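You operate a simulated robot arm through the tools that you are given. There is no shell and no other tool. Be economical: measure what you need, move in short steps, check, and stop when the job is done.

You are at the controls of a simulated robot arm. One attempt, no reset.

TASK
Test the fan in the fan tester at Fast: good to the green tray, bad to the red.
Fine: the trays beside the tester; slider back to Slow and switch off before the guard opens; leave it open.

Only the result counts: the job must be done as asked and must still hold three seconds after the hand-in. Knocking over, shifting, dropping, spilling or breaking anything else fails it.

THE ROBOT
A 6-joint arm with a two-finger parallel gripper, fixed in place. Base frame: the origin is at the foot of the arm, x ahead of it, y to its left, z up; the work surface is at about z = 0.004. Units: m, rad, N and s.
With the tool pointing down near the work surface it reaches from about 0.14 to 0.58 m from the base axis. Its first joint turns from -1.152 to 1.152 rad. Payload 2.1 kg.
Tool frame: the origin (TCP) lies between the finger pads and is the grasp point; the fingertips stand 0.03 m ahead of it; z points along the fingers, y is the line along which they close. The gripper opens to 0.094 m. The fingers are 0.028 m wide and 0.01 m thick; the gripper's body (0.05 by 0.096 m) begins 0.055 m behind the TCP.
Orientation is that of the tool frame in the base frame, as a unit quaternion [w, x, y, z]. With the fingers straight down and closing along the base's y, the tool's x points along the base's -x, its y along +y and its z along -z.

THE INTERFACE
- The arm moves only by the tool step_arm. Its arguments are lists of equal length, an entry for each row: "delta_pos": the shift along the base's x, y, z in m, a list of three; "turn": the turn, a rotation vector about the base's x, y, z in rad, a list of three; "hand": the closure, from 0 (fully open) to 1 (shut). In form: {"delta_pos": [[tx, ty, tz], ...], "turn": [[ax, ay, az], ...], "hand": [hand, ...]}. A call has 1 to 10 rows; each row is the pose to reach, as a shift and turn from the pose commanded when the call began. Each row takes 0.2 s and may step no farther than 0.05 m and 0.15 rad from the row before; otherwise, or with a gripper value out of range, the whole call is refused. A pose out of reach is approached as far as the arm can. The call stops where the force on the tool passes 50 N (or 10 N more than at its start, if that is more) or the arm is blocked; 0.2 s more then pass. The fingers move at their own pace (about 0.072 m/s each) and stop on an object; they squeeze with about 37 N. The grip force told is the motor's: it shows also when the fingers shut on nothing. Time passes only in rows, and 0.2 s behind the last, so rows that repeat a pose let the fingers close. The reply holds the time, the measured pose of the TCP, the force on the tool along the base axes, the opening and the grip force, in the units named above and with some noise.
- Cameras (640 x 400 px; columns grow to the right, rows downward): "scene" is fixed at [0.0366, -0.356, 0.4968]; the picture's right is [0.92, -0.40, 0.00], its down [-0.18, -0.42, -0.89] and it looks along [0.35, 0.82, -0.46] (base axes); focal length 262 px, centre (320, 200). "wrist" rides on the gripper at [-0.037, 0, -0.058] in the tool frame; the picture's right is [0.00, -1.00, 0.00], its down [0.97, 0.00, -0.24] and it looks along [0.24, 0.00, 0.97] (tool axes); focal length 218 px, centre (320, 200).
- grab_frame(camera): a new picture of that camera. The clock stands still meanwhile.
- probe_pixels(camera, pixels): for up to 12 pixels [column, row] of the newest picture of that camera ("zoom" is the newest enlarged one), the place [x, y, z] in the base frame of the surface seen there, good to about 0.003 m. The clock stands still meanwhile.
- close_up(camera, box): a new picture of the part [left, top, right, bottom] of that camera's present view, enlarged. The clock stands still meanwhile.
- hand_in(): hands the job in; it is judged then, once.

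Keep the steps short. Do not move on a guess: measure, check each grasp and each placing, and mend mistakes. In all there are 80 turns and 54 pictures (those below and enlarged ones count). Leave the gripper open and the arm clear of the work at the hand-in unless told otherwise, and finish with a single line.

The tools are called after "Emit:" as name(argument=value, ...) on one line, values as JSON. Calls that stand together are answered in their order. step_arm: Moves the arm, as the interface text tells. Its arguments: {"type":"object","properties":{"delta_pos":{"type":"array","items":{"type":"array","items":{"type":"number"}}},"turn":{"type":"array","items":{"type":"array","items":{"type":"number"}}},"hand":{"type":"array","items":{"type":"number"}}},"required":["delta_pos","turn","hand"]} The other tools are called the same way: grab_frame (camera) takes a picture; probe_pixels (camera, pixels) gives the place of the surface under pixels of a picture; close_up (camera, box) takes an enlarged picture of a part of a camera's view; hand_in () hands the job in.

At the start:

```text
clock: 0.0
position: [0.3351, 0.0907, 0.3978]
tcp_rot: [0.002, 0.0, 1.0, 0.001]
contact_force: [-0.2, 0.1, 0.2]
width: 0.0942
grasp_force: 0.0
```

scene: 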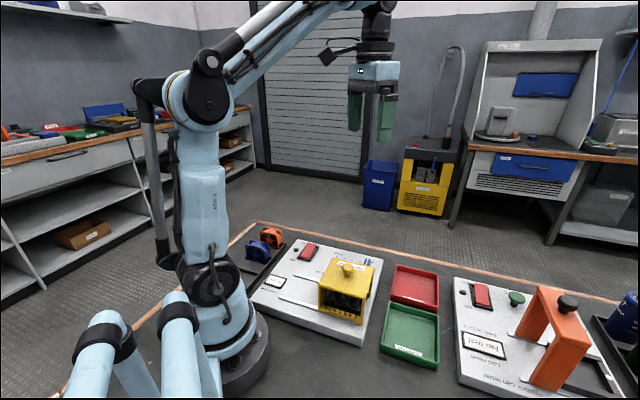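
wrist: 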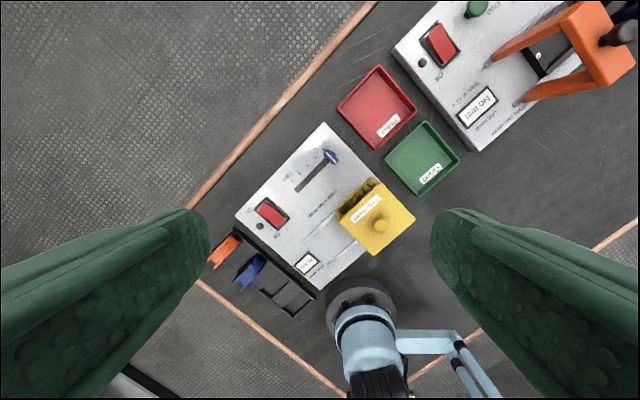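

I see two testers: one with a yellow guard and a slider, and one with an orange frame. I'll enlarge the views to read the labels.

Emit:
close_up(camera="scene", box=[230, 220, 450, 370])

Emit:
close_up(camera="wrist", box=[200, 100, 480, 300])

Emit:
close_up(camera="scene", box=[430, 250, 640, 400])

```text
2.67 times, centred on (340, 295) of scene
```

zoom: 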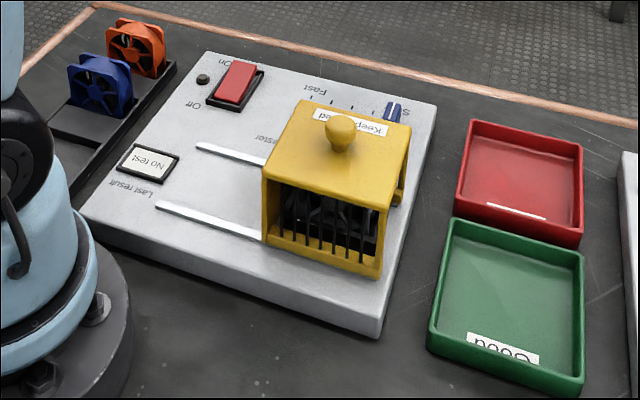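

```text
2.00 times, centred on (340, 200) of wrist
```

zoom: 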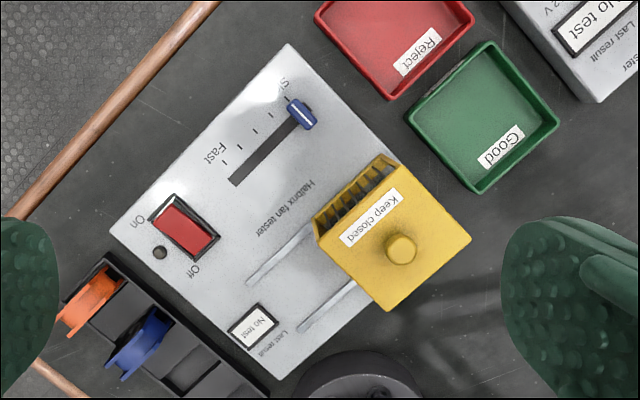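

```text
2.67 times, centred on (535, 325) of scene
```

zoom: 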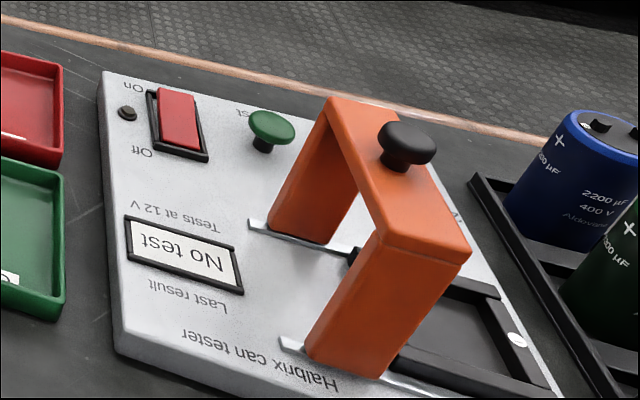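

The tester has a rocker (On/Off), a blue slider (now at Slow), a yellow guard on rails, and a result display. I'll probe the wrist picture: slider (331,157), slot far end (297,191), rocker sides (262,207) and (280,220), guard knob (381,224), rail ends, guard corners and trays.

Emit:
probe_pixels(camera="wrist", pixels=[[331, 157], [297, 191], [264, 209], [279, 219], [381, 224], [305, 240], [331, 263], [338, 212], [414, 218], [374, 253], [421, 157], [377, 107]])

Emit:
probe_pixels(camera="scene", pixels=[[365, 261], [347, 266], [340, 300], [350, 308], [311, 247], [308, 255], [322, 290], [361, 318], [374, 266], [305, 295], [363, 335], [290, 287]])

Emit:
close_up(camera="scene", box=[310, 250, 390, 330])

```text
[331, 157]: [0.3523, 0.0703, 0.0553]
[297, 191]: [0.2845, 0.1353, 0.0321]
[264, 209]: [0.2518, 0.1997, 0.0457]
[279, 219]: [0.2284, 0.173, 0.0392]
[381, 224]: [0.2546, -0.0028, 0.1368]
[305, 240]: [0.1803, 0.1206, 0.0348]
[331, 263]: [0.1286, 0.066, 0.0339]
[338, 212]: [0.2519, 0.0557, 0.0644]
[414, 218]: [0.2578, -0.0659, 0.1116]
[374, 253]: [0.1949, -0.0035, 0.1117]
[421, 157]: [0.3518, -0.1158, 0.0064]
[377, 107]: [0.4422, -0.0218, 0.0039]
```

```text
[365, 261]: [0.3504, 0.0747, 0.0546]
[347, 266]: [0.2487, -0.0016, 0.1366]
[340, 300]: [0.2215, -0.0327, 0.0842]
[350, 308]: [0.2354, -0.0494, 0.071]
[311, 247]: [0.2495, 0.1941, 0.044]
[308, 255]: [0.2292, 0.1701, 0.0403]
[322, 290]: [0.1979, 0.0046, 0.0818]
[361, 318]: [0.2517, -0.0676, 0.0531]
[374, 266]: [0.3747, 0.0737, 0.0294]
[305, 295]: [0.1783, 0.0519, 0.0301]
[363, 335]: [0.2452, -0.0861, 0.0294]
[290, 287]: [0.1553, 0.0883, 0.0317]
```

```text
5.00 times, centred on (350, 290) of scene
```

zoom: 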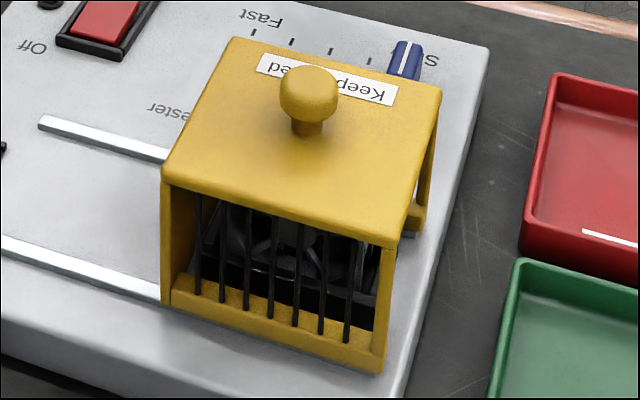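

Slider runs from (0.352,0.070) at Slow along about (-0.72,0.69) to Fast. The rocker is Off with its On end raised, and the guard is closed. I'll turn the tool about 0.805 rad so the fingers close along the slider direction, and go lower for a better look.

Emit:
step_arm(delta_pos=[[0, 0, -0.025], [0, 0, -0.05], [0, 0, -0.075], [0, 0, -0.1], [0, 0, -0.125], [0, 0, -0.148], [0, 0, -0.148]], turn=[[0, 0, 0.134], [0, 0, 0.268], [0, 0, 0.402], [0, 0, 0.536], [0, 0, 0.67], [0, 0, 0.805], [0, 0, 0.805]], hand=[0, 0, 0, 0, 0, 0, 0])

Emit:
grab_frame(camera="wrist")

```text
clock: 1.6
position: [0.3327, 0.0908, 0.249]
tcp_rot: [0.0, -0.393, 0.919, 0.001]
contact_force: [0.5, 0.3, -0.1]
width: 0.0941
grasp_force: 0.1
```

```text
47 pictures are left
```

wrist: 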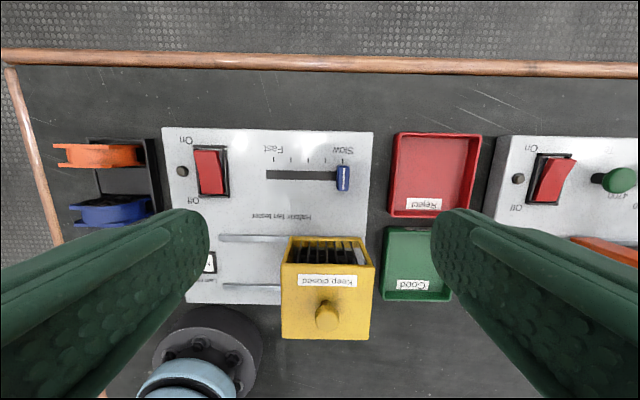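

The view is aligned with the board now. I'll enlarge the slider and rocker area and probe the ticks.

Emit:
close_up(camera="wrist", box=[165, 125, 375, 255])

Emit:
probe_pixels(camera="wrist", pixels=[[343, 159], [275, 159], [292, 159], [309, 159], [343, 172], [343, 184], [267, 175], [348, 178], [338, 178], [212, 153], [212, 192], [328, 312]])

```text
3.05 times, centred on (270, 190) of wrist
```

zoom: 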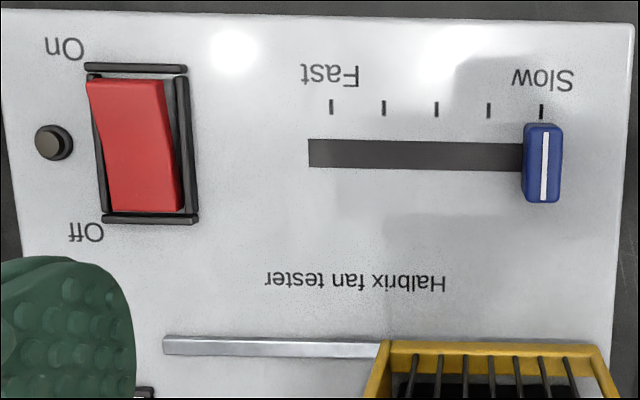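

```text
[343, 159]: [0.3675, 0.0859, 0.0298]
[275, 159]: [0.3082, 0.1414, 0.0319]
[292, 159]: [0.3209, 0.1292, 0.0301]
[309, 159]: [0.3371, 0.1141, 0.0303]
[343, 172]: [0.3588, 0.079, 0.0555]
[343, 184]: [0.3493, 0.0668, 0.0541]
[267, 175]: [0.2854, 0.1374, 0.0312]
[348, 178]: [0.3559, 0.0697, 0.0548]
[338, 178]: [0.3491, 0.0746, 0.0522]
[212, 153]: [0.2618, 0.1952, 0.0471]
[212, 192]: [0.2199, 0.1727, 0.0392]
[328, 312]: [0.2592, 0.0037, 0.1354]
```

Knob centre is about (0.3525,0.072), top z≈0.055, about 13 mm thick along the slot. The Slow-to-Fast tick distance is about 0.083 m. I'll go above the knob with the fingers half closed.

Emit:
step_arm(delta_pos=[[0.01, -0.01, -0.04], [0.0195, -0.0186, -0.08], [0.0195, -0.0186, -0.12], [0.0195, -0.0186, -0.15], [0.0195, -0.0186, -0.15]], turn=[[0, 0, 0], [0, 0, -0.01], [0, 0, -0.01], [0, 0, -0.01], [0, 0, -0.01]], hand=[0.5, 0.5, 0.5, 0.5, 0.5])

Emit:
grab_frame(camera="wrist")

```text
clock: 2.8
position: [0.3512, 0.0728, 0.1018]
tcp_rot: [0.001, -0.388, 0.922, 0.001]
contact_force: [0.0, -0.8, -0.5]
width: 0.0473
grasp_force: 0.1
```

```text
45 pictures are left
```

wrist: 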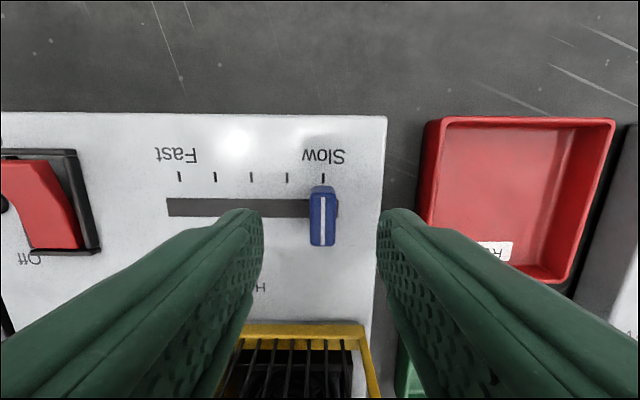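

The knob (322,215) lies between the fingers. I'll go down 36 mm and close on it.

Emit:
step_arm(delta_pos=[[0, 0, -0.02], [0, 0, -0.036], [0, 0, -0.036], [0, 0, -0.036], [0, 0, -0.036]], turn=[[0, 0, 0], [0, 0, 0], [0, 0, 0], [0, 0, 0], [0, 0, 0]], hand=[0.5, 0.5, 0.75, 1, 1])

```text
clock: 4.0
position: [0.3528, 0.0732, 0.0636]
tcp_rot: [0.0, -0.386, 0.923, 0.001]
contact_force: [-0.2, 3.5, -9.7]
width: 0.0137
grasp_force: 45.0
```

The knob is gripped (13.7 mm). I'll drag it toward Fast in steps, 0.080 m in all.

Emit:
step_arm(delta_pos=[[-0.0107, 0.0105, 0], [-0.0214, 0.021, 0], [-0.0321, 0.0315, 0], [-0.0428, 0.042, 0], [-0.0517, 0.0508, 0], [-0.057, 0.056, 0], [-0.057, 0.056, 0]], turn=[[0, 0, 0], [0, 0, 0], [0, 0, 0], [0, 0, 0], [0, 0, 0], [0, 0, 0], [0, 0, 0]], hand=[1, 1, 1, 1, 1, 1, 1])

Emit:
grab_frame(camera="wrist")

```text
clock: 5.6
position: [0.2986, 0.1287, 0.0633]
tcp_rot: [0.001, -0.388, 0.922, 0.001]
contact_force: [1.6, 1.1, 24.1]
width: 0.014
grasp_force: 44.9
```

```text
44 pictures are left
```

wrist: 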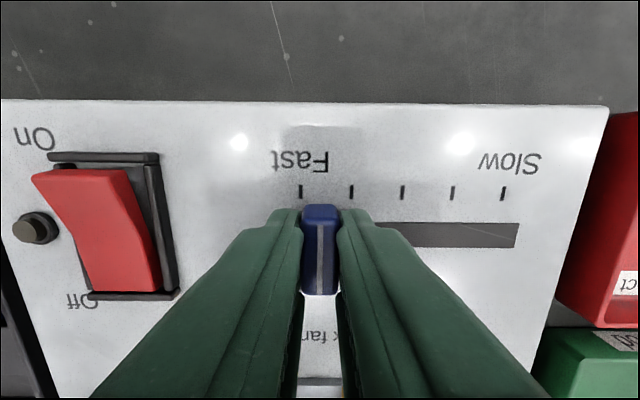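

The knob is about 19 px (≈8 mm) short of the Fast tick (301,192). I'll drag a further 8 mm.

Emit:
step_arm(delta_pos=[[-0.003, 0.003, 0], [-0.0057, 0.0056, 0], [-0.0057, 0.0056, 0]], turn=[[0, 0, 0], [0, 0, 0], [0, 0, 0]], hand=[1, 1, 1])

Emit:
grab_frame(camera="wrist")

```text
clock: 6.4
position: [0.2926, 0.1336, 0.0623]
tcp_rot: [0.0, -0.388, 0.922, 0.0]
contact_force: [0.6, -5.5, 43.7]
width: 0.0139
grasp_force: 44.7
```

```text
43 pictures are left
```

wrist: 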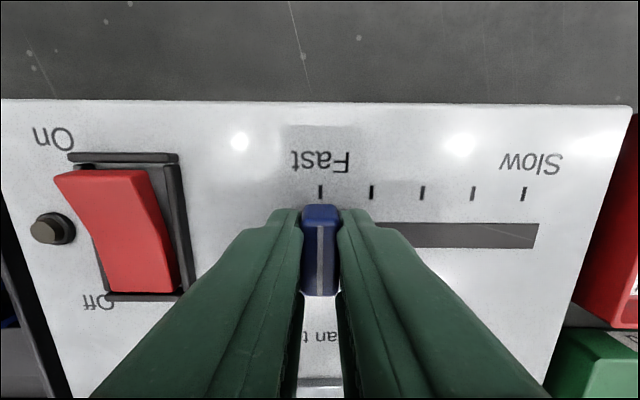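

The knob is at the Fast tick (320,192). The fingertips are pressing on the board, so I'll open a little and rise.

Emit:
step_arm(delta_pos=[[0, 0, 0.003], [0, 0, 0.003], [0, 0, 0.02], [0, 0, 0.06], [0, 0, 0.1]], turn=[[0, 0, 0], [0, 0, 0], [0, 0, 0], [0, 0, 0], [0, 0, 0]], hand=[0.7, 0.6, 0.6, 0.6, 0.6])

Emit:
grab_frame(camera="wrist")

```text
clock: 7.6
position: [0.2915, 0.1339, 0.1627]
tcp_rot: [0.001, -0.387, 0.922, 0.001]
contact_force: [-0.1, 0.1, -0.6]
width: 0.0378
grasp_force: 0.1
```

```text
42 pictures are left
```

wrist: 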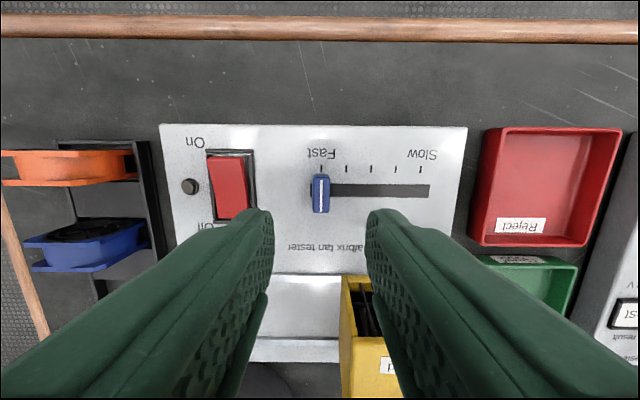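

The slider stays at Fast. Next I'll probe the rocker ends around (227,160) and (234,213).

Emit:
probe_pixels(camera="wrist", pixels=[[227, 159], [228, 170], [231, 188], [233, 205], [234, 215], [214, 160], [241, 160], [321, 193], [190, 187], [321, 180]])

```text
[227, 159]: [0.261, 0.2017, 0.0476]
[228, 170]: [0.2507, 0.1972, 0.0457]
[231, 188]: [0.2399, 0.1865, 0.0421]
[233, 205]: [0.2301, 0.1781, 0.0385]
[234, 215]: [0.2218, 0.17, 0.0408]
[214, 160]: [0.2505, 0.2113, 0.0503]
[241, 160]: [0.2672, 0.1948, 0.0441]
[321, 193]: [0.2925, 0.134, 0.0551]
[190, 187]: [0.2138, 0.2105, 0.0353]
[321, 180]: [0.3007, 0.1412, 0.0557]
```

The rocker runs from (0.222,0.170) at Off to (0.261,0.203) at On. I'll go above the On end at (0.254,0.200) with the fingers shut and stop at a TCP height of about 0.10.

Emit:
step_arm(delta_pos=[[-0.019, 0.033, 0], [-0.0375, 0.0665, 0], [-0.0375, 0.0665, -0.03], [-0.0375, 0.0665, -0.063], [-0.0375, 0.0665, -0.063]], turn=[[0, 0, 0], [0, 0, 0], [0, 0, 0], [0, 0, 0], [0, 0, 0]], hand=[1, 1, 1, 1, 1])

Emit:
grab_frame(camera="wrist")

```text
clock: 8.8
position: [0.2534, 0.2005, 0.0984]
tcp_rot: [0.001, -0.388, 0.922, 0.002]
contact_force: [0.8, 0.0, 0.1]
width: 0.0001
grasp_force: 33.0
```

```text
41 pictures are left
```

wrist: 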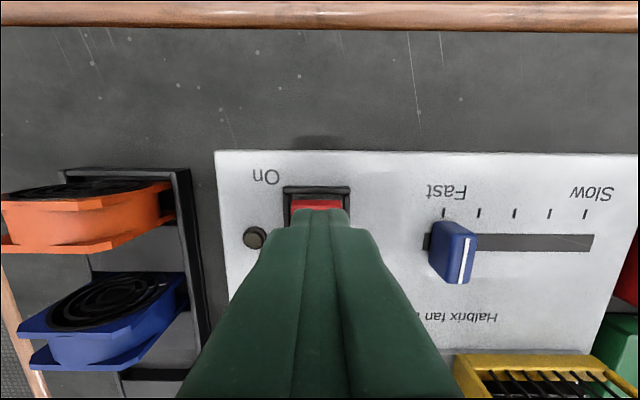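

Fingers are over the On end. I'll press down in small steps; the force limit guards it.

Emit:
step_arm(delta_pos=[[0, 0, -0.012], [0, 0, -0.019], [0, 0, -0.023], [0, 0, -0.027], [0, 0, -0.029]], turn=[[0, 0, 0], [0, 0, 0], [0, 0, 0], [0, 0, 0], [0, 0, 0]], hand=[1, 1, 1, 1, 1])

Emit:
grab_frame(camera="wrist")

```text
clock: 10.1
position: [0.2542, 0.2009, 0.0713]
tcp_rot: [0.0, -0.387, 0.922, 0.001]
contact_force: [0.0, -0.5, 11.5]
width: 0.0
grasp_force: 32.9
stopped in row 5: the force on the tool passed its limit (the readings are from after the stop); the commanded pose is now the measured one
```

```text
40 pictures are left
```

wrist: 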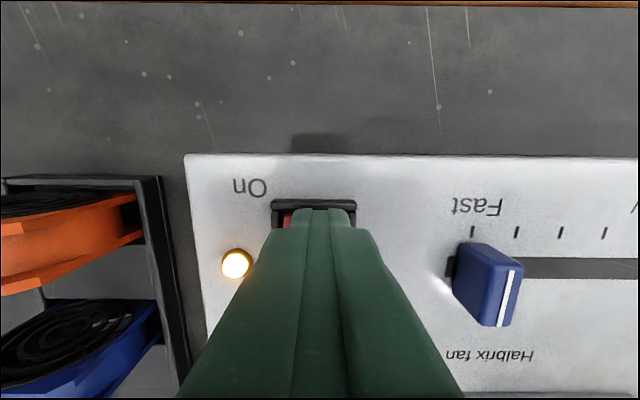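

The lamp is lit, so it is on. I'll rise and look at the display from the scene camera while the test runs.

Emit:
step_arm(delta_pos=[[0, 0, 0.03], [0, 0, 0.07], [0, 0, 0.1], [0, 0, 0.1], [0, 0, 0.1]], turn=[[0, 0, 0], [0, 0, 0], [0, 0, 0], [0, 0, 0], [0, 0, 0]], hand=[1, 1, 1, 1, 1])

Emit:
close_up(camera="scene", box=[240, 235, 390, 335])

```text
clock: 11.3
position: [0.2548, 0.2001, 0.1722]
tcp_rot: [0.001, -0.388, 0.922, 0.001]
contact_force: [-0.1, 0.8, 0.0]
width: 0.0002
grasp_force: 32.4
```

```text
4.00 times, centred on (315, 285) of scene
```

zoom: 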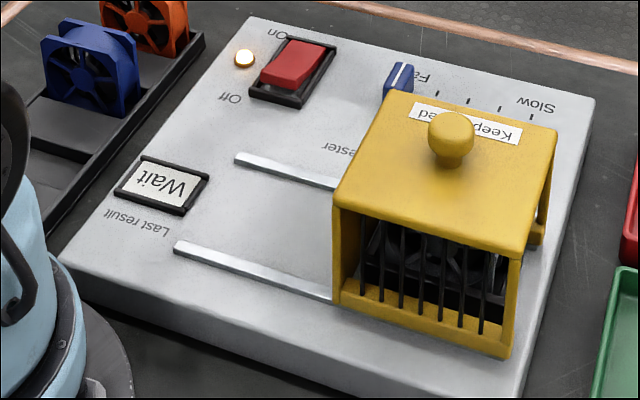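

The display reads "Wait". I'll wait two seconds while moving back above the slider at (0.293,0.134).

Emit:
step_arm(delta_pos=[[0.019, -0.033, 0], [0.039, -0.0665, 0], [0.039, -0.0665, 0], [0.039, -0.0665, 0], [0.039, -0.0665, 0], [0.039, -0.0665, 0], [0.039, -0.0665, 0], [0.039, -0.0665, 0], [0.039, -0.0665, 0]], turn=[[0, 0, 0], [0, 0, 0], [0, 0, 0], [0, 0, 0], [0, 0, 0], [0, 0, 0], [0, 0, 0], [0, 0, 0], [0, 0, 0]], hand=[0.6, 0.6, 0.6, 0.6, 0.6, 0.6, 0.6, 0.6, 0.6])

Emit:
close_up(camera="scene", box=[240, 235, 390, 335])

```text
clock: 13.3
position: [0.2944, 0.1323, 0.1729]
tcp_rot: [0.0, -0.387, 0.922, 0.001]
contact_force: [-0.6, 1.0, -0.3]
width: 0.0378
grasp_force: 0.1
```

```text
4.00 times, centred on (315, 285) of scene
```

zoom: 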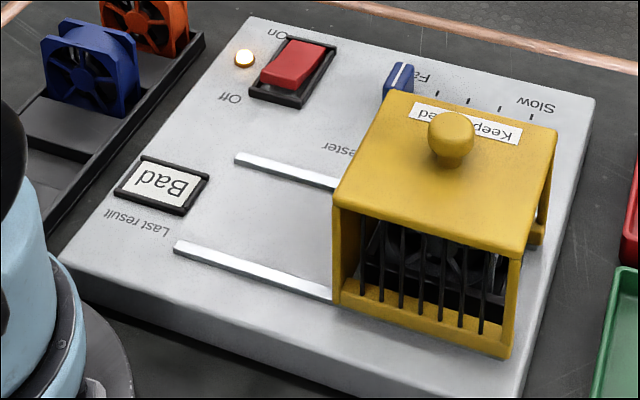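

The result is "Bad", so the fan goes to the red (Reject) tray. Now the slider goes back: down on the knob to TCP z≈0.068, then grip.

Emit:
step_arm(delta_pos=[[-0.0018, 0.0013, -0.045], [-0.0018, 0.0013, -0.085], [-0.0018, 0.0013, -0.104], [-0.0018, 0.0013, -0.104], [-0.0018, 0.0013, -0.104], [-0.0018, 0.0013, -0.104]], turn=[[0, 0, 0], [0, 0, 0], [0, 0, 0], [0, 0, 0], [0, 0, 0], [0, 0, 0]], hand=[0.6, 0.6, 0.6, 0.8, 1, 1])

```text
clock: 14.7
position: [0.2944, 0.1366, 0.0692]
tcp_rot: [0.0, -0.386, 0.923, 0.001]
contact_force: [0.9, 2.2, -18.2]
width: 0.0137
grasp_force: 45.1
```

Gripped. I'll drag it back to Slow, about (0.353,0.073).

Emit:
step_arm(delta_pos=[[0.012, -0.0124, 0], [0.024, -0.0248, 0], [0.036, -0.0372, 0], [0.048, -0.0496, 0], [0.056, -0.058, 0], [0.0595, -0.062, 0], [0.0595, -0.062, 0]], turn=[[0, 0, 0], [0, 0, 0], [0, 0, 0], [0, 0, 0], [0, 0, 0], [0, 0, 0], [0, 0, 0]], hand=[1, 1, 1, 1, 1, 1, 1])

Emit:
grab_frame(camera="wrist")

```text
clock: 16.3
position: [0.3521, 0.075, 0.0688]
tcp_rot: [0.004, -0.387, 0.922, 0.001]
contact_force: [16.4, 16.8, 37.5]
width: 0.0136
grasp_force: 45.2
```

```text
37 pictures are left
```

wrist: 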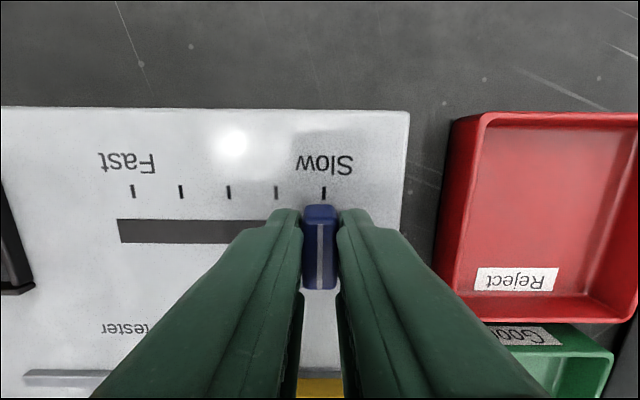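

The knob (320) is about 1.7 mm short of the Slow tick (324). I'll nudge 2 mm more, then release and rise.

Emit:
step_arm(delta_pos=[[0.0015, -0.0015, 0], [0.0015, -0.0015, 0]], turn=[[0, 0, 0], [0, 0, 0]], hand=[1, 1])

Emit:
step_arm(delta_pos=[[0, 0, 0], [0, 0, 0], [0, 0, 0.02], [0, 0, 0.06], [0, 0, 0.1]], turn=[[0, 0, 0], [0, 0, 0], [0, 0, 0], [0, 0, 0], [0, 0, 0]], hand=[0.7, 0.6, 0.6, 0.6, 0.6])

Emit:
close_up(camera="wrist", box=[160, 100, 400, 250])

```text
clock: 16.9
position: [0.3537, 0.0732, 0.0686]
tcp_rot: [0.005, -0.388, 0.922, 0.003]
contact_force: [19.0, 26.8, 24.4]
width: 0.0137
grasp_force: 45.2
```

```text
clock: 18.1
position: [0.3528, 0.0726, 0.1671]
tcp_rot: [0.0, -0.388, 0.922, 0.0]
contact_force: [0.2, 0.9, 0.0]
width: 0.0375
grasp_force: 0.0
```

```text
2.67 times, centred on (280, 175) of wrist
```

zoom: 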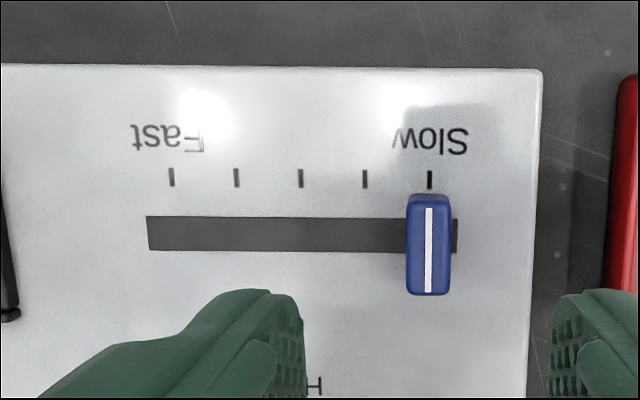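

The slider is at Slow. Next I'll press the Off end at about (0.226,0.172), travelling at this height with the fingers shut.

Emit:
step_arm(delta_pos=[[-0.033, 0.025, 0], [-0.065, 0.05, 0], [-0.097, 0.075, 0], [-0.127, 0.1, 0], [-0.127, 0.1, -0.035], [-0.127, 0.1, -0.065], [-0.127, 0.1, -0.065]], turn=[[0, 0, 0], [0, 0, 0], [0, 0, 0], [0, 0, 0], [0, 0, 0], [0, 0, 0], [0, 0, 0]], hand=[1, 1, 1, 1, 1, 1, 1])

Emit:
grab_frame(camera="wrist")

```text
clock: 19.7
position: [0.2239, 0.1707, 0.1043]
tcp_rot: [0.0, -0.387, 0.922, 0.001]
contact_force: [0.6, 0.1, -0.1]
width: 0.0001
grasp_force: 32.5
```

```text
35 pictures are left
```

wrist: 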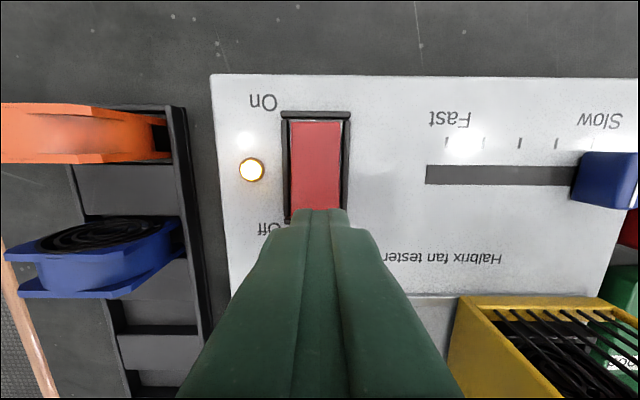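

Lined up over the Off end. I'll press with a small shift of 2 mm toward the rocker.

Emit:
step_arm(delta_pos=[[0.002, 0.002, -0.015], [0.002, 0.002, -0.025], [0.002, 0.002, -0.029], [0.002, 0.002, -0.033], [0.002, 0.002, -0.036]], turn=[[0, 0, 0], [0, 0, 0], [0, 0, 0], [0, 0, 0], [0, 0, 0]], hand=[1, 1, 1, 1, 1])

Emit:
step_arm(delta_pos=[[0, 0, 0.04], [0, 0, 0.08], [0, 0, 0.13], [0, 0, 0.13]], turn=[[0, 0, 0], [0, 0, 0], [0, 0, 0], [0, 0, 0]], hand=[1, 0.8, 0.4, 0.4])

Emit:
grab_frame(camera="wrist")

Emit:
close_up(camera="scene", box=[240, 235, 390, 335])

```text
clock: 20.7
position: [0.2252, 0.1714, 0.0713]
tcp_rot: [-0.003, -0.386, 0.922, -0.001]
contact_force: [-2.0, -0.2, 15.5]
width: 0.0
grasp_force: 33.4
stopped in row 4: the force on the tool passed its limit (the readings are from after the stop); the commanded pose is now the measured one
```

```text
clock: 21.7
position: [0.2282, 0.1726, 0.2008]
tcp_rot: [-0.003, -0.386, 0.922, -0.002]
contact_force: [-0.7, 0.0, 0.6]
width: 0.0565
grasp_force: 0.0
```

```text
34 pictures are left
```

wrist: 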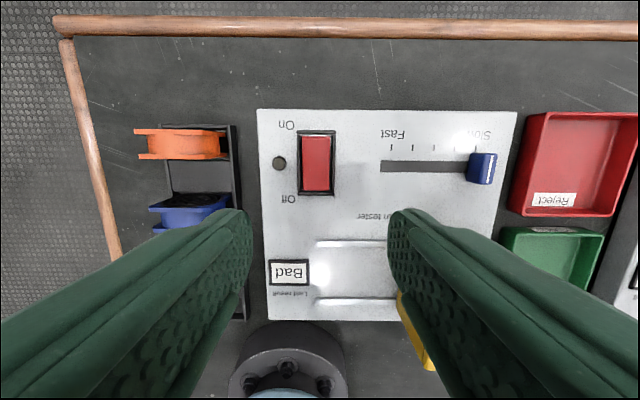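

```text
4.00 times, centred on (315, 285) of scene
```

zoom: 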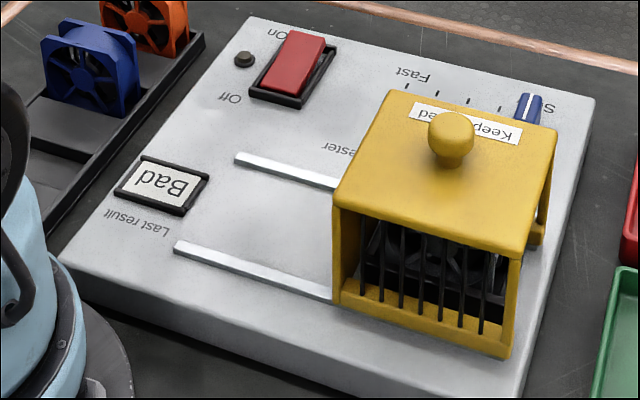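

The rocker is off and the lamp is dark. The result stays "Bad". Now I'll move above the guard knob, staying high.

Emit:
step_arm(delta_pos=[[0.006, -0.043, 0.02], [0.012, -0.086, 0.02], [0.018, -0.13, 0.02], [0.022, -0.173, 0.02], [0.022, -0.173, 0.02]], turn=[[0, 0, 0], [0, 0, 0], [0, 0, 0], [0, 0, 0], [0, 0, 0]], hand=[0.4, 0.4, 0.4, 0.4, 0.4])

Emit:
grab_frame(camera="wrist")

```text
clock: 22.9
position: [0.2504, 0.0023, 0.2204]
tcp_rot: [-0.003, -0.387, 0.922, -0.002]
contact_force: [-0.6, -0.8, -0.1]
width: 0.0565
grasp_force: 0.1
```

```text
32 pictures are left
```

wrist: 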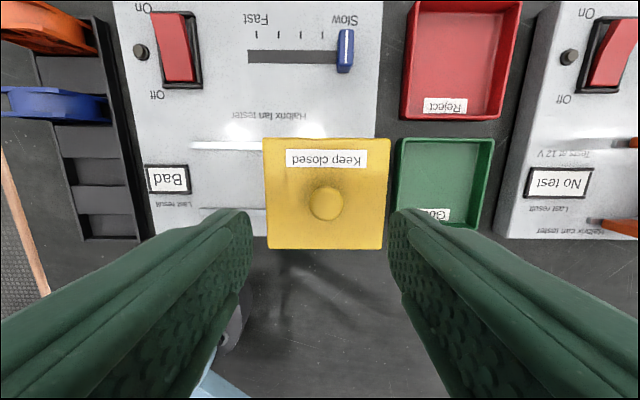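

Emit:
probe_pixels(camera="wrist", pixels=[[326, 201], [312, 203], [340, 203], [326, 190], [326, 216], [264, 140], [386, 140], [270, 245], [382, 245], [192, 146], [203, 210]])

```text
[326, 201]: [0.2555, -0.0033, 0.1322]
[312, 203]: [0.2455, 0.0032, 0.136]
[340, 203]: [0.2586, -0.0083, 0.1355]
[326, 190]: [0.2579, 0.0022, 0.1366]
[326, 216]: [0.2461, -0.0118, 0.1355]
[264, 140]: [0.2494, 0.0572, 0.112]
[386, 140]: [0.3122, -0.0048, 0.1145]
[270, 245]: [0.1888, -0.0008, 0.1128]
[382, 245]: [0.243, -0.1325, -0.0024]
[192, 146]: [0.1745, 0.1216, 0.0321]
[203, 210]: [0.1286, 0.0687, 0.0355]
```

Knob centre is (0.252,-0.0035), with its top at 0.137 and the guard top at 0.112. I'll lower to TCP z≈0.149 (tips 0.119) and close on the head.

Emit:
step_arm(delta_pos=[[0.0016, -0.0058, -0.03], [0.0016, -0.0058, -0.06], [0.0016, -0.0058, -0.0715], [0.0016, -0.0058, -0.0715], [0.0016, -0.0058, -0.0715], [0.0016, -0.0058, -0.0715]], turn=[[0, 0, 0], [0, 0, 0], [0, 0, 0], [0, 0, 0], [0, 0, 0], [0, 0, 0]], hand=[0.4, 0.4, 0.4, 0.8, 1, 1])

```text
clock: 24.3
position: [0.2507, -0.0055, 0.1466]
tcp_rot: [-0.003, -0.387, 0.922, 0.003]
contact_force: [-19.8, 21.0, -1.9]
width: 0.0235
grasp_force: 45.2
```

Gripped (23.5 mm). I'll slide the guard along the rails in small steps.

Emit:
step_arm(delta_pos=[[-0.0071, 0.0071, 0], [-0.0142, 0.0142, 0], [-0.0213, 0.0213, 0], [-0.0284, 0.0284, 0], [-0.0355, 0.0355, 0], [-0.0426, 0.0426, 0], [-0.0497, 0.0497, 0], [-0.0568, 0.0568, 0], [-0.06, 0.06, 0]], turn=[[0, 0, 0], [0, 0, 0], [0, 0, 0], [0, 0, 0], [0, 0, 0], [0, 0, 0], [0, 0, 0], [0, 0, 0], [0, 0, 0]], hand=[1, 1, 1, 1, 1, 1, 1, 1, 1])

Emit:
grab_frame(camera="scene")

```text
clock: 26.3
position: [0.1894, 0.0542, 0.1492]
tcp_rot: [0.0, -0.386, 0.922, -0.002]
contact_force: [15.9, 14.1, -44.0]
width: 0.0236
grasp_force: 45.2
```

```text
31 pictures are left
```

scene: 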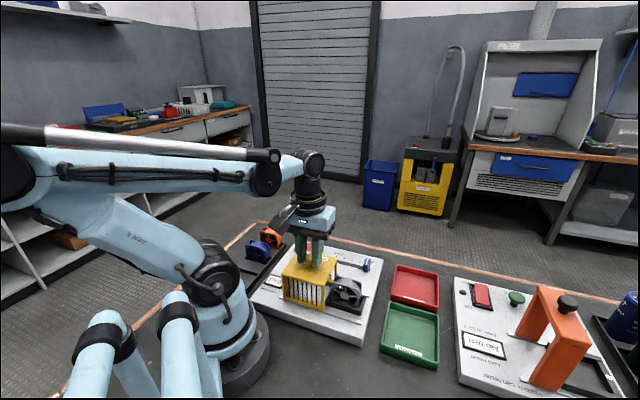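

The guard has slid about 0.085 m and the fan is exposed. I'll look at how much rail is left.

Emit:
close_up(camera="scene", box=[250, 235, 390, 335])

```text
4.00 times, centred on (320, 285) of scene
```

zoom: 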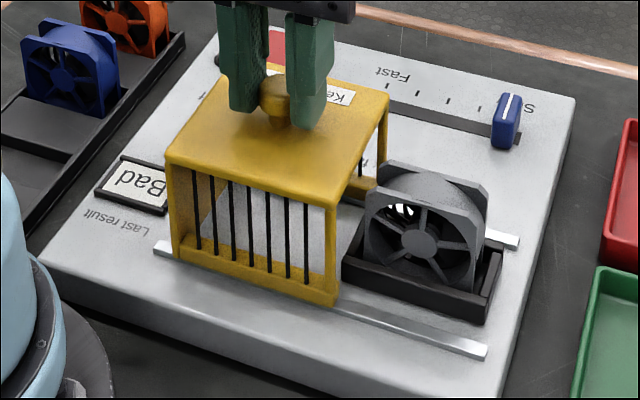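

About 10 mm of rail is left. I'll relieve the upward pull by lowering 2 mm and push a little further.

Emit:
step_arm(delta_pos=[[0, 0, -0.0025], [-0.002, 0.002, -0.0025], [-0.004, 0.004, -0.0025], [-0.006, 0.006, -0.0025], [-0.007, 0.007, -0.0025]], turn=[[0, 0, 0], [0, 0, 0], [0, 0, 0], [0, 0, 0], [0, 0, 0]], hand=[1, 1, 1, 1, 1])

Emit:
close_up(camera="scene", box=[250, 235, 390, 335])

```text
clock: 27.5
position: [0.1822, 0.06, 0.1486]
tcp_rot: [-0.002, -0.387, 0.922, 0.0]
contact_force: [5.2, 3.3, 44.8]
width: 0.0237
grasp_force: 45.4
```

```text
4.00 times, centred on (320, 285) of scene
```

zoom: 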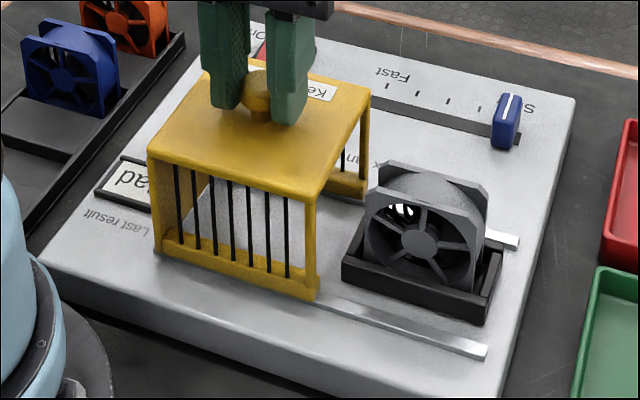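

The guard is at the end of its rails and well clear of the fan. I'll release and rise.

Emit:
step_arm(delta_pos=[[0, 0, 0.001], [0, 0, 0.001], [0, 0, 0.003], [0, 0, 0.04], [0, 0, 0.08], [0, 0, 0.08]], turn=[[0, 0, 0], [0, 0, 0], [0, 0, 0], [0, 0, 0], [0, 0, 0], [0, 0, 0]], hand=[0.7, 0.4, 0.4, 0.4, 0.4, 0.4])

Emit:
step_arm(delta_pos=[[0.03, -0.03, 0], [0.06, -0.06, 0], [0.07, -0.07, 0], [0.07, -0.07, 0]], turn=[[0, 0, 0], [0, 0, 0], [0, 0, 0], [0, 0, 0]], hand=[0.2, 0, 0, 0])

Emit:
grab_frame(camera="wrist")

Emit:
close_up(camera="scene", box=[300, 240, 450, 340])

```text
clock: 28.9
position: [0.1822, 0.0602, 0.2267]
tcp_rot: [-0.002, -0.387, 0.922, -0.001]
contact_force: [0.1, -0.2, -1.0]
width: 0.0562
grasp_force: 0.0
```

```text
clock: 29.9
position: [0.2507, -0.0126, 0.2246]
tcp_rot: [-0.003, -0.389, 0.921, -0.001]
contact_force: [0.1, 0.1, -0.8]
width: 0.094
grasp_force: 0.1
```

```text
28 pictures are left
```

wrist: 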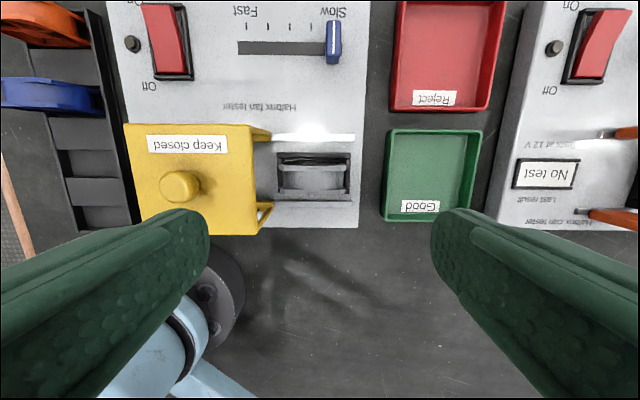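

```text
4.00 times, centred on (375, 290) of scene
```

zoom: 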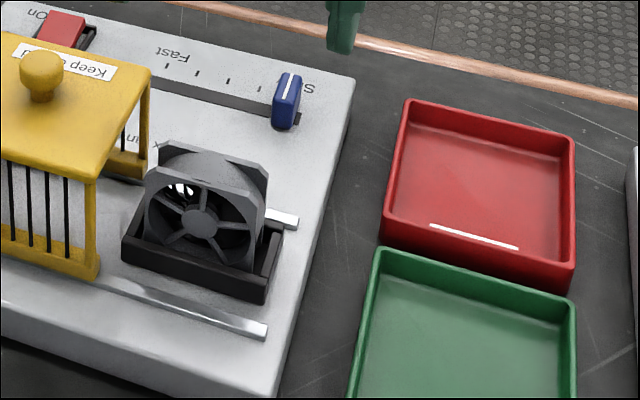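

The fan stands upright in its cradle with its axis across the slide direction. I'll probe its corners and flanges, the cradle, the guard edge and the red tray.

Emit:
probe_pixels(camera="zoom", pixels=[[150, 175], [250, 215], [165, 146], [264, 178], [200, 222], [240, 262], [265, 297], [124, 258], [97, 180], [210, 165], [143, 140], [190, 290]])

Emit:
probe_pixels(camera="wrist", pixels=[[280, 166], [348, 166], [282, 188], [346, 188], [315, 176], [402, 5], [496, 5], [398, 96], [480, 98], [445, 50], [312, 156], [268, 205]])

Emit:
close_up(camera="wrist", box=[240, 110, 400, 240])

```text
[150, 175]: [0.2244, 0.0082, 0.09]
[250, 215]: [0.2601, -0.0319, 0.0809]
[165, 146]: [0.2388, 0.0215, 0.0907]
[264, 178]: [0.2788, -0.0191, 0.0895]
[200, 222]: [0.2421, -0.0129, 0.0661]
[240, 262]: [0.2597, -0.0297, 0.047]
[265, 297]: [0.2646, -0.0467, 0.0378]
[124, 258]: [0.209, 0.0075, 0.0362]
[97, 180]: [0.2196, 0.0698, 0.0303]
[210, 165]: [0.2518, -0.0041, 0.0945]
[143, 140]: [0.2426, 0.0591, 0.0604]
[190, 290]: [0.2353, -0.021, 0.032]
```

```text
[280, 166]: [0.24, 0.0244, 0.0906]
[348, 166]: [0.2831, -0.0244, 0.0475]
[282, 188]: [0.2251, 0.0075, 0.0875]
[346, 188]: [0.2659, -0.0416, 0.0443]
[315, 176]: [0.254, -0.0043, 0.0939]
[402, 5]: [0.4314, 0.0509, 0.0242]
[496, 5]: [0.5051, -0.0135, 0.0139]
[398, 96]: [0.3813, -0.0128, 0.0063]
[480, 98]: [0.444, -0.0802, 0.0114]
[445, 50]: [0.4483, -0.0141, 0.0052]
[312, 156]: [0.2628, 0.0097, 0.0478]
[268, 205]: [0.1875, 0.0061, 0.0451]
```

```text
3.08 times, centred on (320, 175) of wrist
```

zoom: 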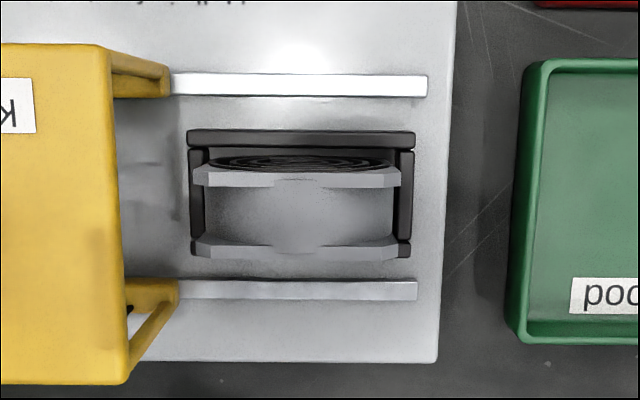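

Fan centre is about (0.251,-0.005), with its flange tops at z≈0.090 and the cradle walls up to about 0.048. It's thin across v, so I'll turn the tool by -90° in two calls to close across the thickness, clear of the guard.

Emit:
step_arm(delta_pos=[[0, 0.004, 0], [0, 0.0076, 0], [0, 0.0076, 0], [0, 0.0076, 0], [0, 0.0076, 0], [0, 0.0076, 0], [0, 0.0076, 0], [0, 0.0076, 0], [0, 0.0076, 0], [0, 0.0076, 0]], turn=[[0, 0, -0.143], [0, 0, -0.286], [0, 0, -0.429], [0, 0, -0.572], [0, 0, -0.715], [0, 0, -0.858], [0, 0, -1.001], [0, 0, -1.144], [0, 0, -1.287], [0, 0, -1.43]], hand=[0, 0, 0, 0, 0, 0, 0, 0, 0, 0])

Emit:
step_arm(delta_pos=[[0, 0, 0], [0, 0, -0.02], [0, 0, -0.04], [0, 0, -0.04]], turn=[[0, 0, -0.141], [0, 0, -0.141], [0, 0, -0.141], [0, 0, -0.141]], hand=[0.2, 0.3, 0.3, 0.3])

Emit:
grab_frame(camera="wrist")

```text
clock: 32.1
position: [0.2531, -0.002, 0.2279]
tcp_rot: [-0.002, 0.314, 0.949, 0.0]
contact_force: [0.2, -0.1, 0.5]
width: 0.0943
grasp_force: 0.0
```

```text
clock: 33.1
position: [0.2533, -0.0005, 0.1866]
tcp_rot: [-0.002, 0.379, 0.926, 0.002]
contact_force: [-0.8, 0.5, 0.5]
width: 0.0657
grasp_force: 0.1
```

```text
25 pictures are left
```

wrist: 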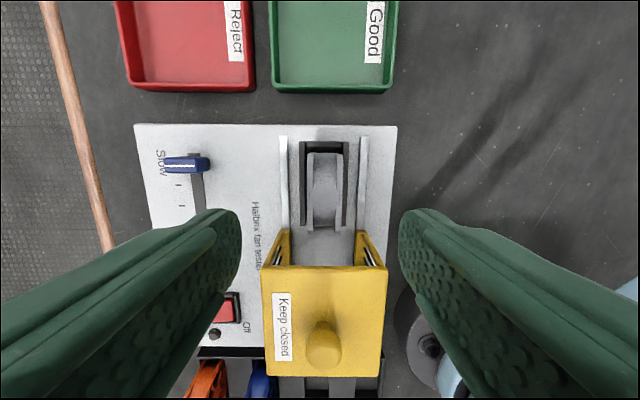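

The fan (325,190) is nearly centred between the fingers, and the guard is clear behind. I'll correct by (-2.3,-4) mm and descend to TCP z≈0.100, then look.

Emit:
step_arm(delta_pos=[[-0.0023, -0.004, -0.03], [-0.0023, -0.004, -0.06], [-0.0023, -0.004, -0.086], [-0.0023, -0.004, -0.086]], turn=[[0, 0, 0], [0, 0, 0], [0, 0, 0], [0, 0, 0]], hand=[0.3, 0.3, 0.3, 0.3])

Emit:
grab_frame(camera="wrist")

Emit:
close_up(camera="scene", box=[290, 220, 410, 320])

```text
clock: 34.1
position: [0.2498, -0.0083, 0.0995]
tcp_rot: [-0.003, 0.379, 0.925, 0.001]
contact_force: [-0.8, 0.1, -0.5]
width: 0.066
grasp_force: 0.0
```

```text
24 pictures are left
```

wrist: 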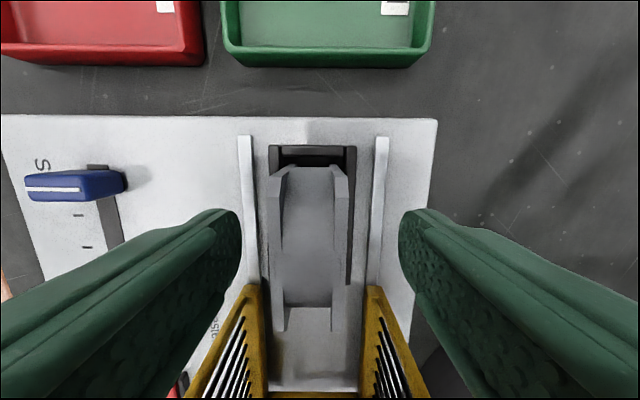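

```text
4.00 times, centred on (350, 270) of scene
```

zoom: 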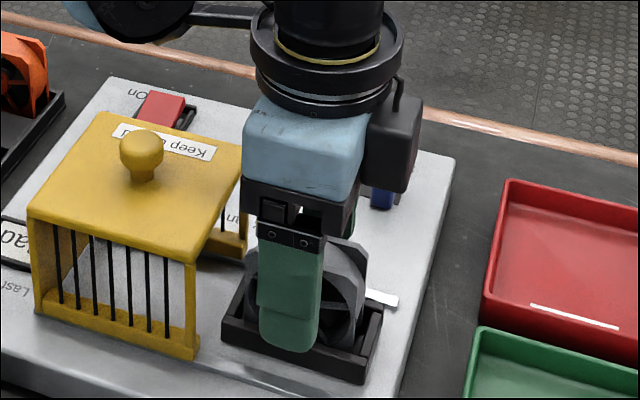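

The fan sits about 3 mm left of centre between the fingers, so I'll shift by (+2.5,+2.5) mm. Then I'll descend to TCP z≈0.087 and close.

Emit:
step_arm(delta_pos=[[0.0025, 0.0025, -0.005], [0.0025, 0.0025, -0.012], [0.0025, 0.0025, -0.012], [0.0025, 0.0025, -0.012], [0.0025, 0.0025, -0.012], [0.0025, 0.0025, -0.012]], turn=[[0, 0, 0], [0, 0, 0], [0, 0, 0], [0, 0, 0], [0, 0, 0], [0, 0, 0]], hand=[0.3, 0.3, 0.5, 0.65, 0.8, 1])

Emit:
grab_frame(camera="wrist")

```text
clock: 35.5
position: [0.2529, -0.0058, 0.0888]
tcp_rot: [-0.003, 0.38, 0.925, 0.001]
contact_force: [1.4, 0.0, -0.4]
width: 0.0286
grasp_force: 37.3
```

```text
22 pictures are left
```

wrist: 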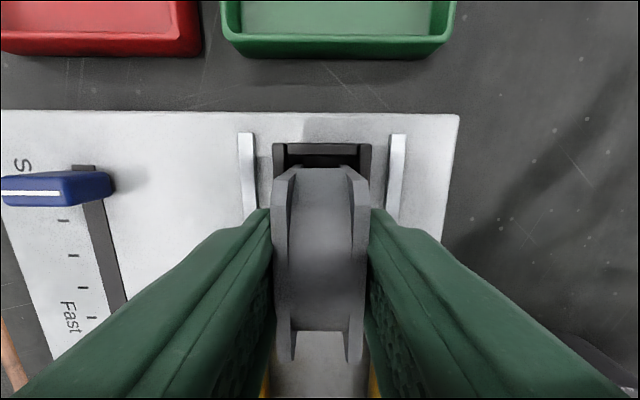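

Gripped at 28.6 mm. I'll lift straight up in small steps and check.

Emit:
step_arm(delta_pos=[[0, 0, 0.01], [0, 0, 0.025], [0, 0, 0.045], [0, 0, 0.07], [0, 0, 0.095], [0, 0, 0.095]], turn=[[0, 0, 0], [0, 0, 0], [0, 0, 0], [0, 0, 0], [0, 0, 0], [0, 0, 0]], hand=[1, 1, 1, 1, 1, 1])

Emit:
grab_frame(camera="scene")

```text
clock: 36.9
position: [0.2545, -0.0044, 0.1854]
tcp_rot: [-0.002, 0.379, 0.925, 0.0]
contact_force: [-1.2, -0.1, -1.8]
width: 0.0288
grasp_force: 37.0
```

```text
21 pictures are left
```

scene: 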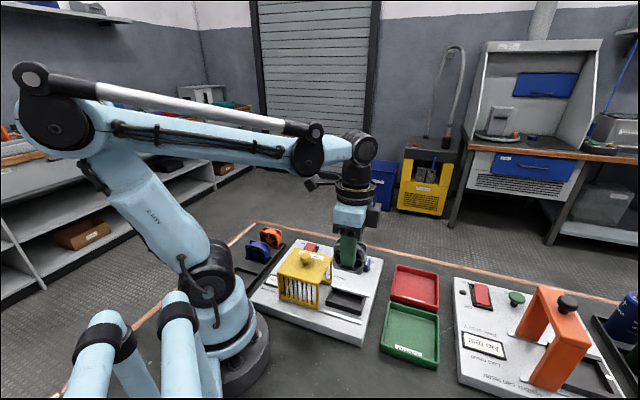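

The fan is lifted cleanly and the cradle is empty. I'll probe the red tray's rim and floor.

Emit:
probe_pixels(camera="scene", pixels=[[398, 266], [439, 275], [391, 298], [438, 309], [415, 288], [402, 272], [433, 279], [397, 296], [433, 303], [410, 295]])

Emit:
close_up(camera="scene", box=[310, 210, 460, 330])

```text
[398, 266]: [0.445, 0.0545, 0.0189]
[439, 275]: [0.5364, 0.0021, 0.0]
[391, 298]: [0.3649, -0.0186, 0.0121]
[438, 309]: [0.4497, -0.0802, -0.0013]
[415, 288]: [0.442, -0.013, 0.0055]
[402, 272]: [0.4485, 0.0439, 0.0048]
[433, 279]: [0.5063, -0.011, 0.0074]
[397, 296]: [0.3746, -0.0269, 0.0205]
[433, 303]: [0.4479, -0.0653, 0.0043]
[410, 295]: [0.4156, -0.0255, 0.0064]
```

```text
3.33 times, centred on (385, 270) of scene
```

zoom: 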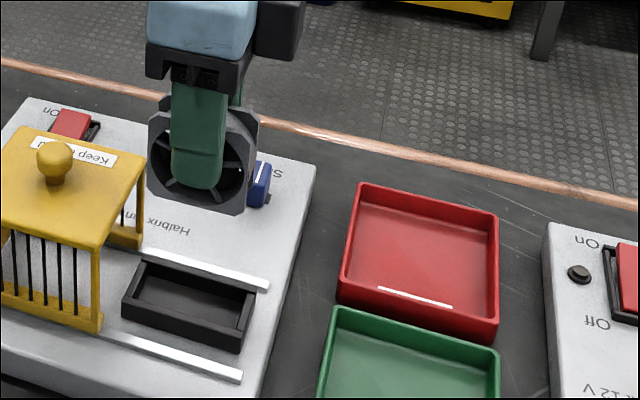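

Red tray centre is about (0.4425,-0.014), floor z≈0.005, rim about 0.024. I'll carry the fan over there at this height.

Emit:
step_arm(delta_pos=[[0.03, -0.002, 0], [0.068, -0.004, 0], [0.106, -0.006, 0], [0.145, -0.008, 0], [0.188, -0.0096, 0], [0.188, -0.0096, 0], [0.188, -0.0096, -0.03], [0.188, -0.0096, -0.06], [0.188, -0.0096, -0.06]], turn=[[0, 0, 0], [0, 0, 0], [0, 0, 0], [0, 0, 0], [0, 0, 0], [0, 0, 0], [0, 0, 0], [0, 0, 0], [0, 0, 0]], hand=[1, 1, 1, 1, 1, 1, 1, 1, 1])

Emit:
grab_frame(camera="wrist")

Emit:
close_up(camera="scene", box=[340, 200, 490, 320])

```text
clock: 38.9
position: [0.4394, -0.012, 0.1273]
tcp_rot: [-0.002, 0.378, 0.926, 0.001]
contact_force: [0.6, -0.7, -0.8]
width: 0.0285
grasp_force: 37.3
```

```text
19 pictures are left
```

wrist: 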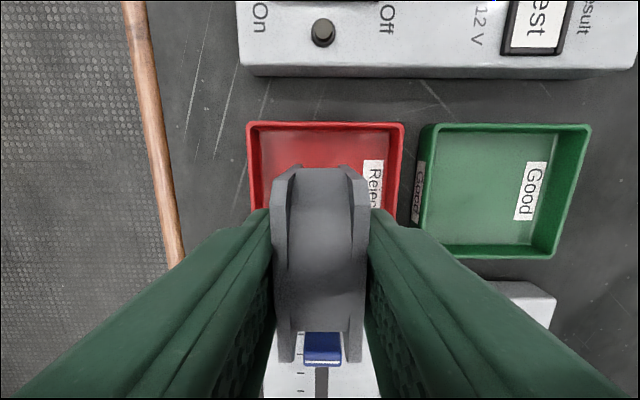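

```text
3.33 times, centred on (415, 260) of scene
```

zoom: 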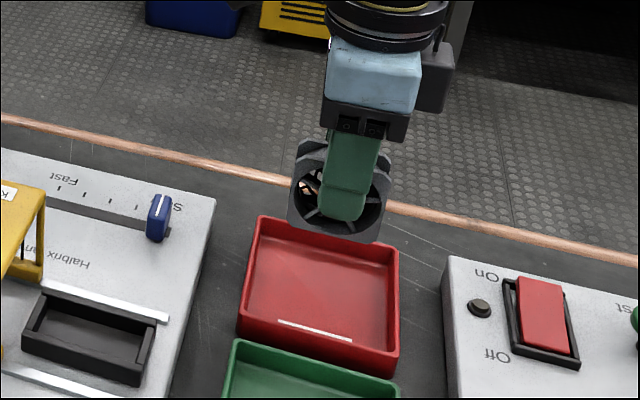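

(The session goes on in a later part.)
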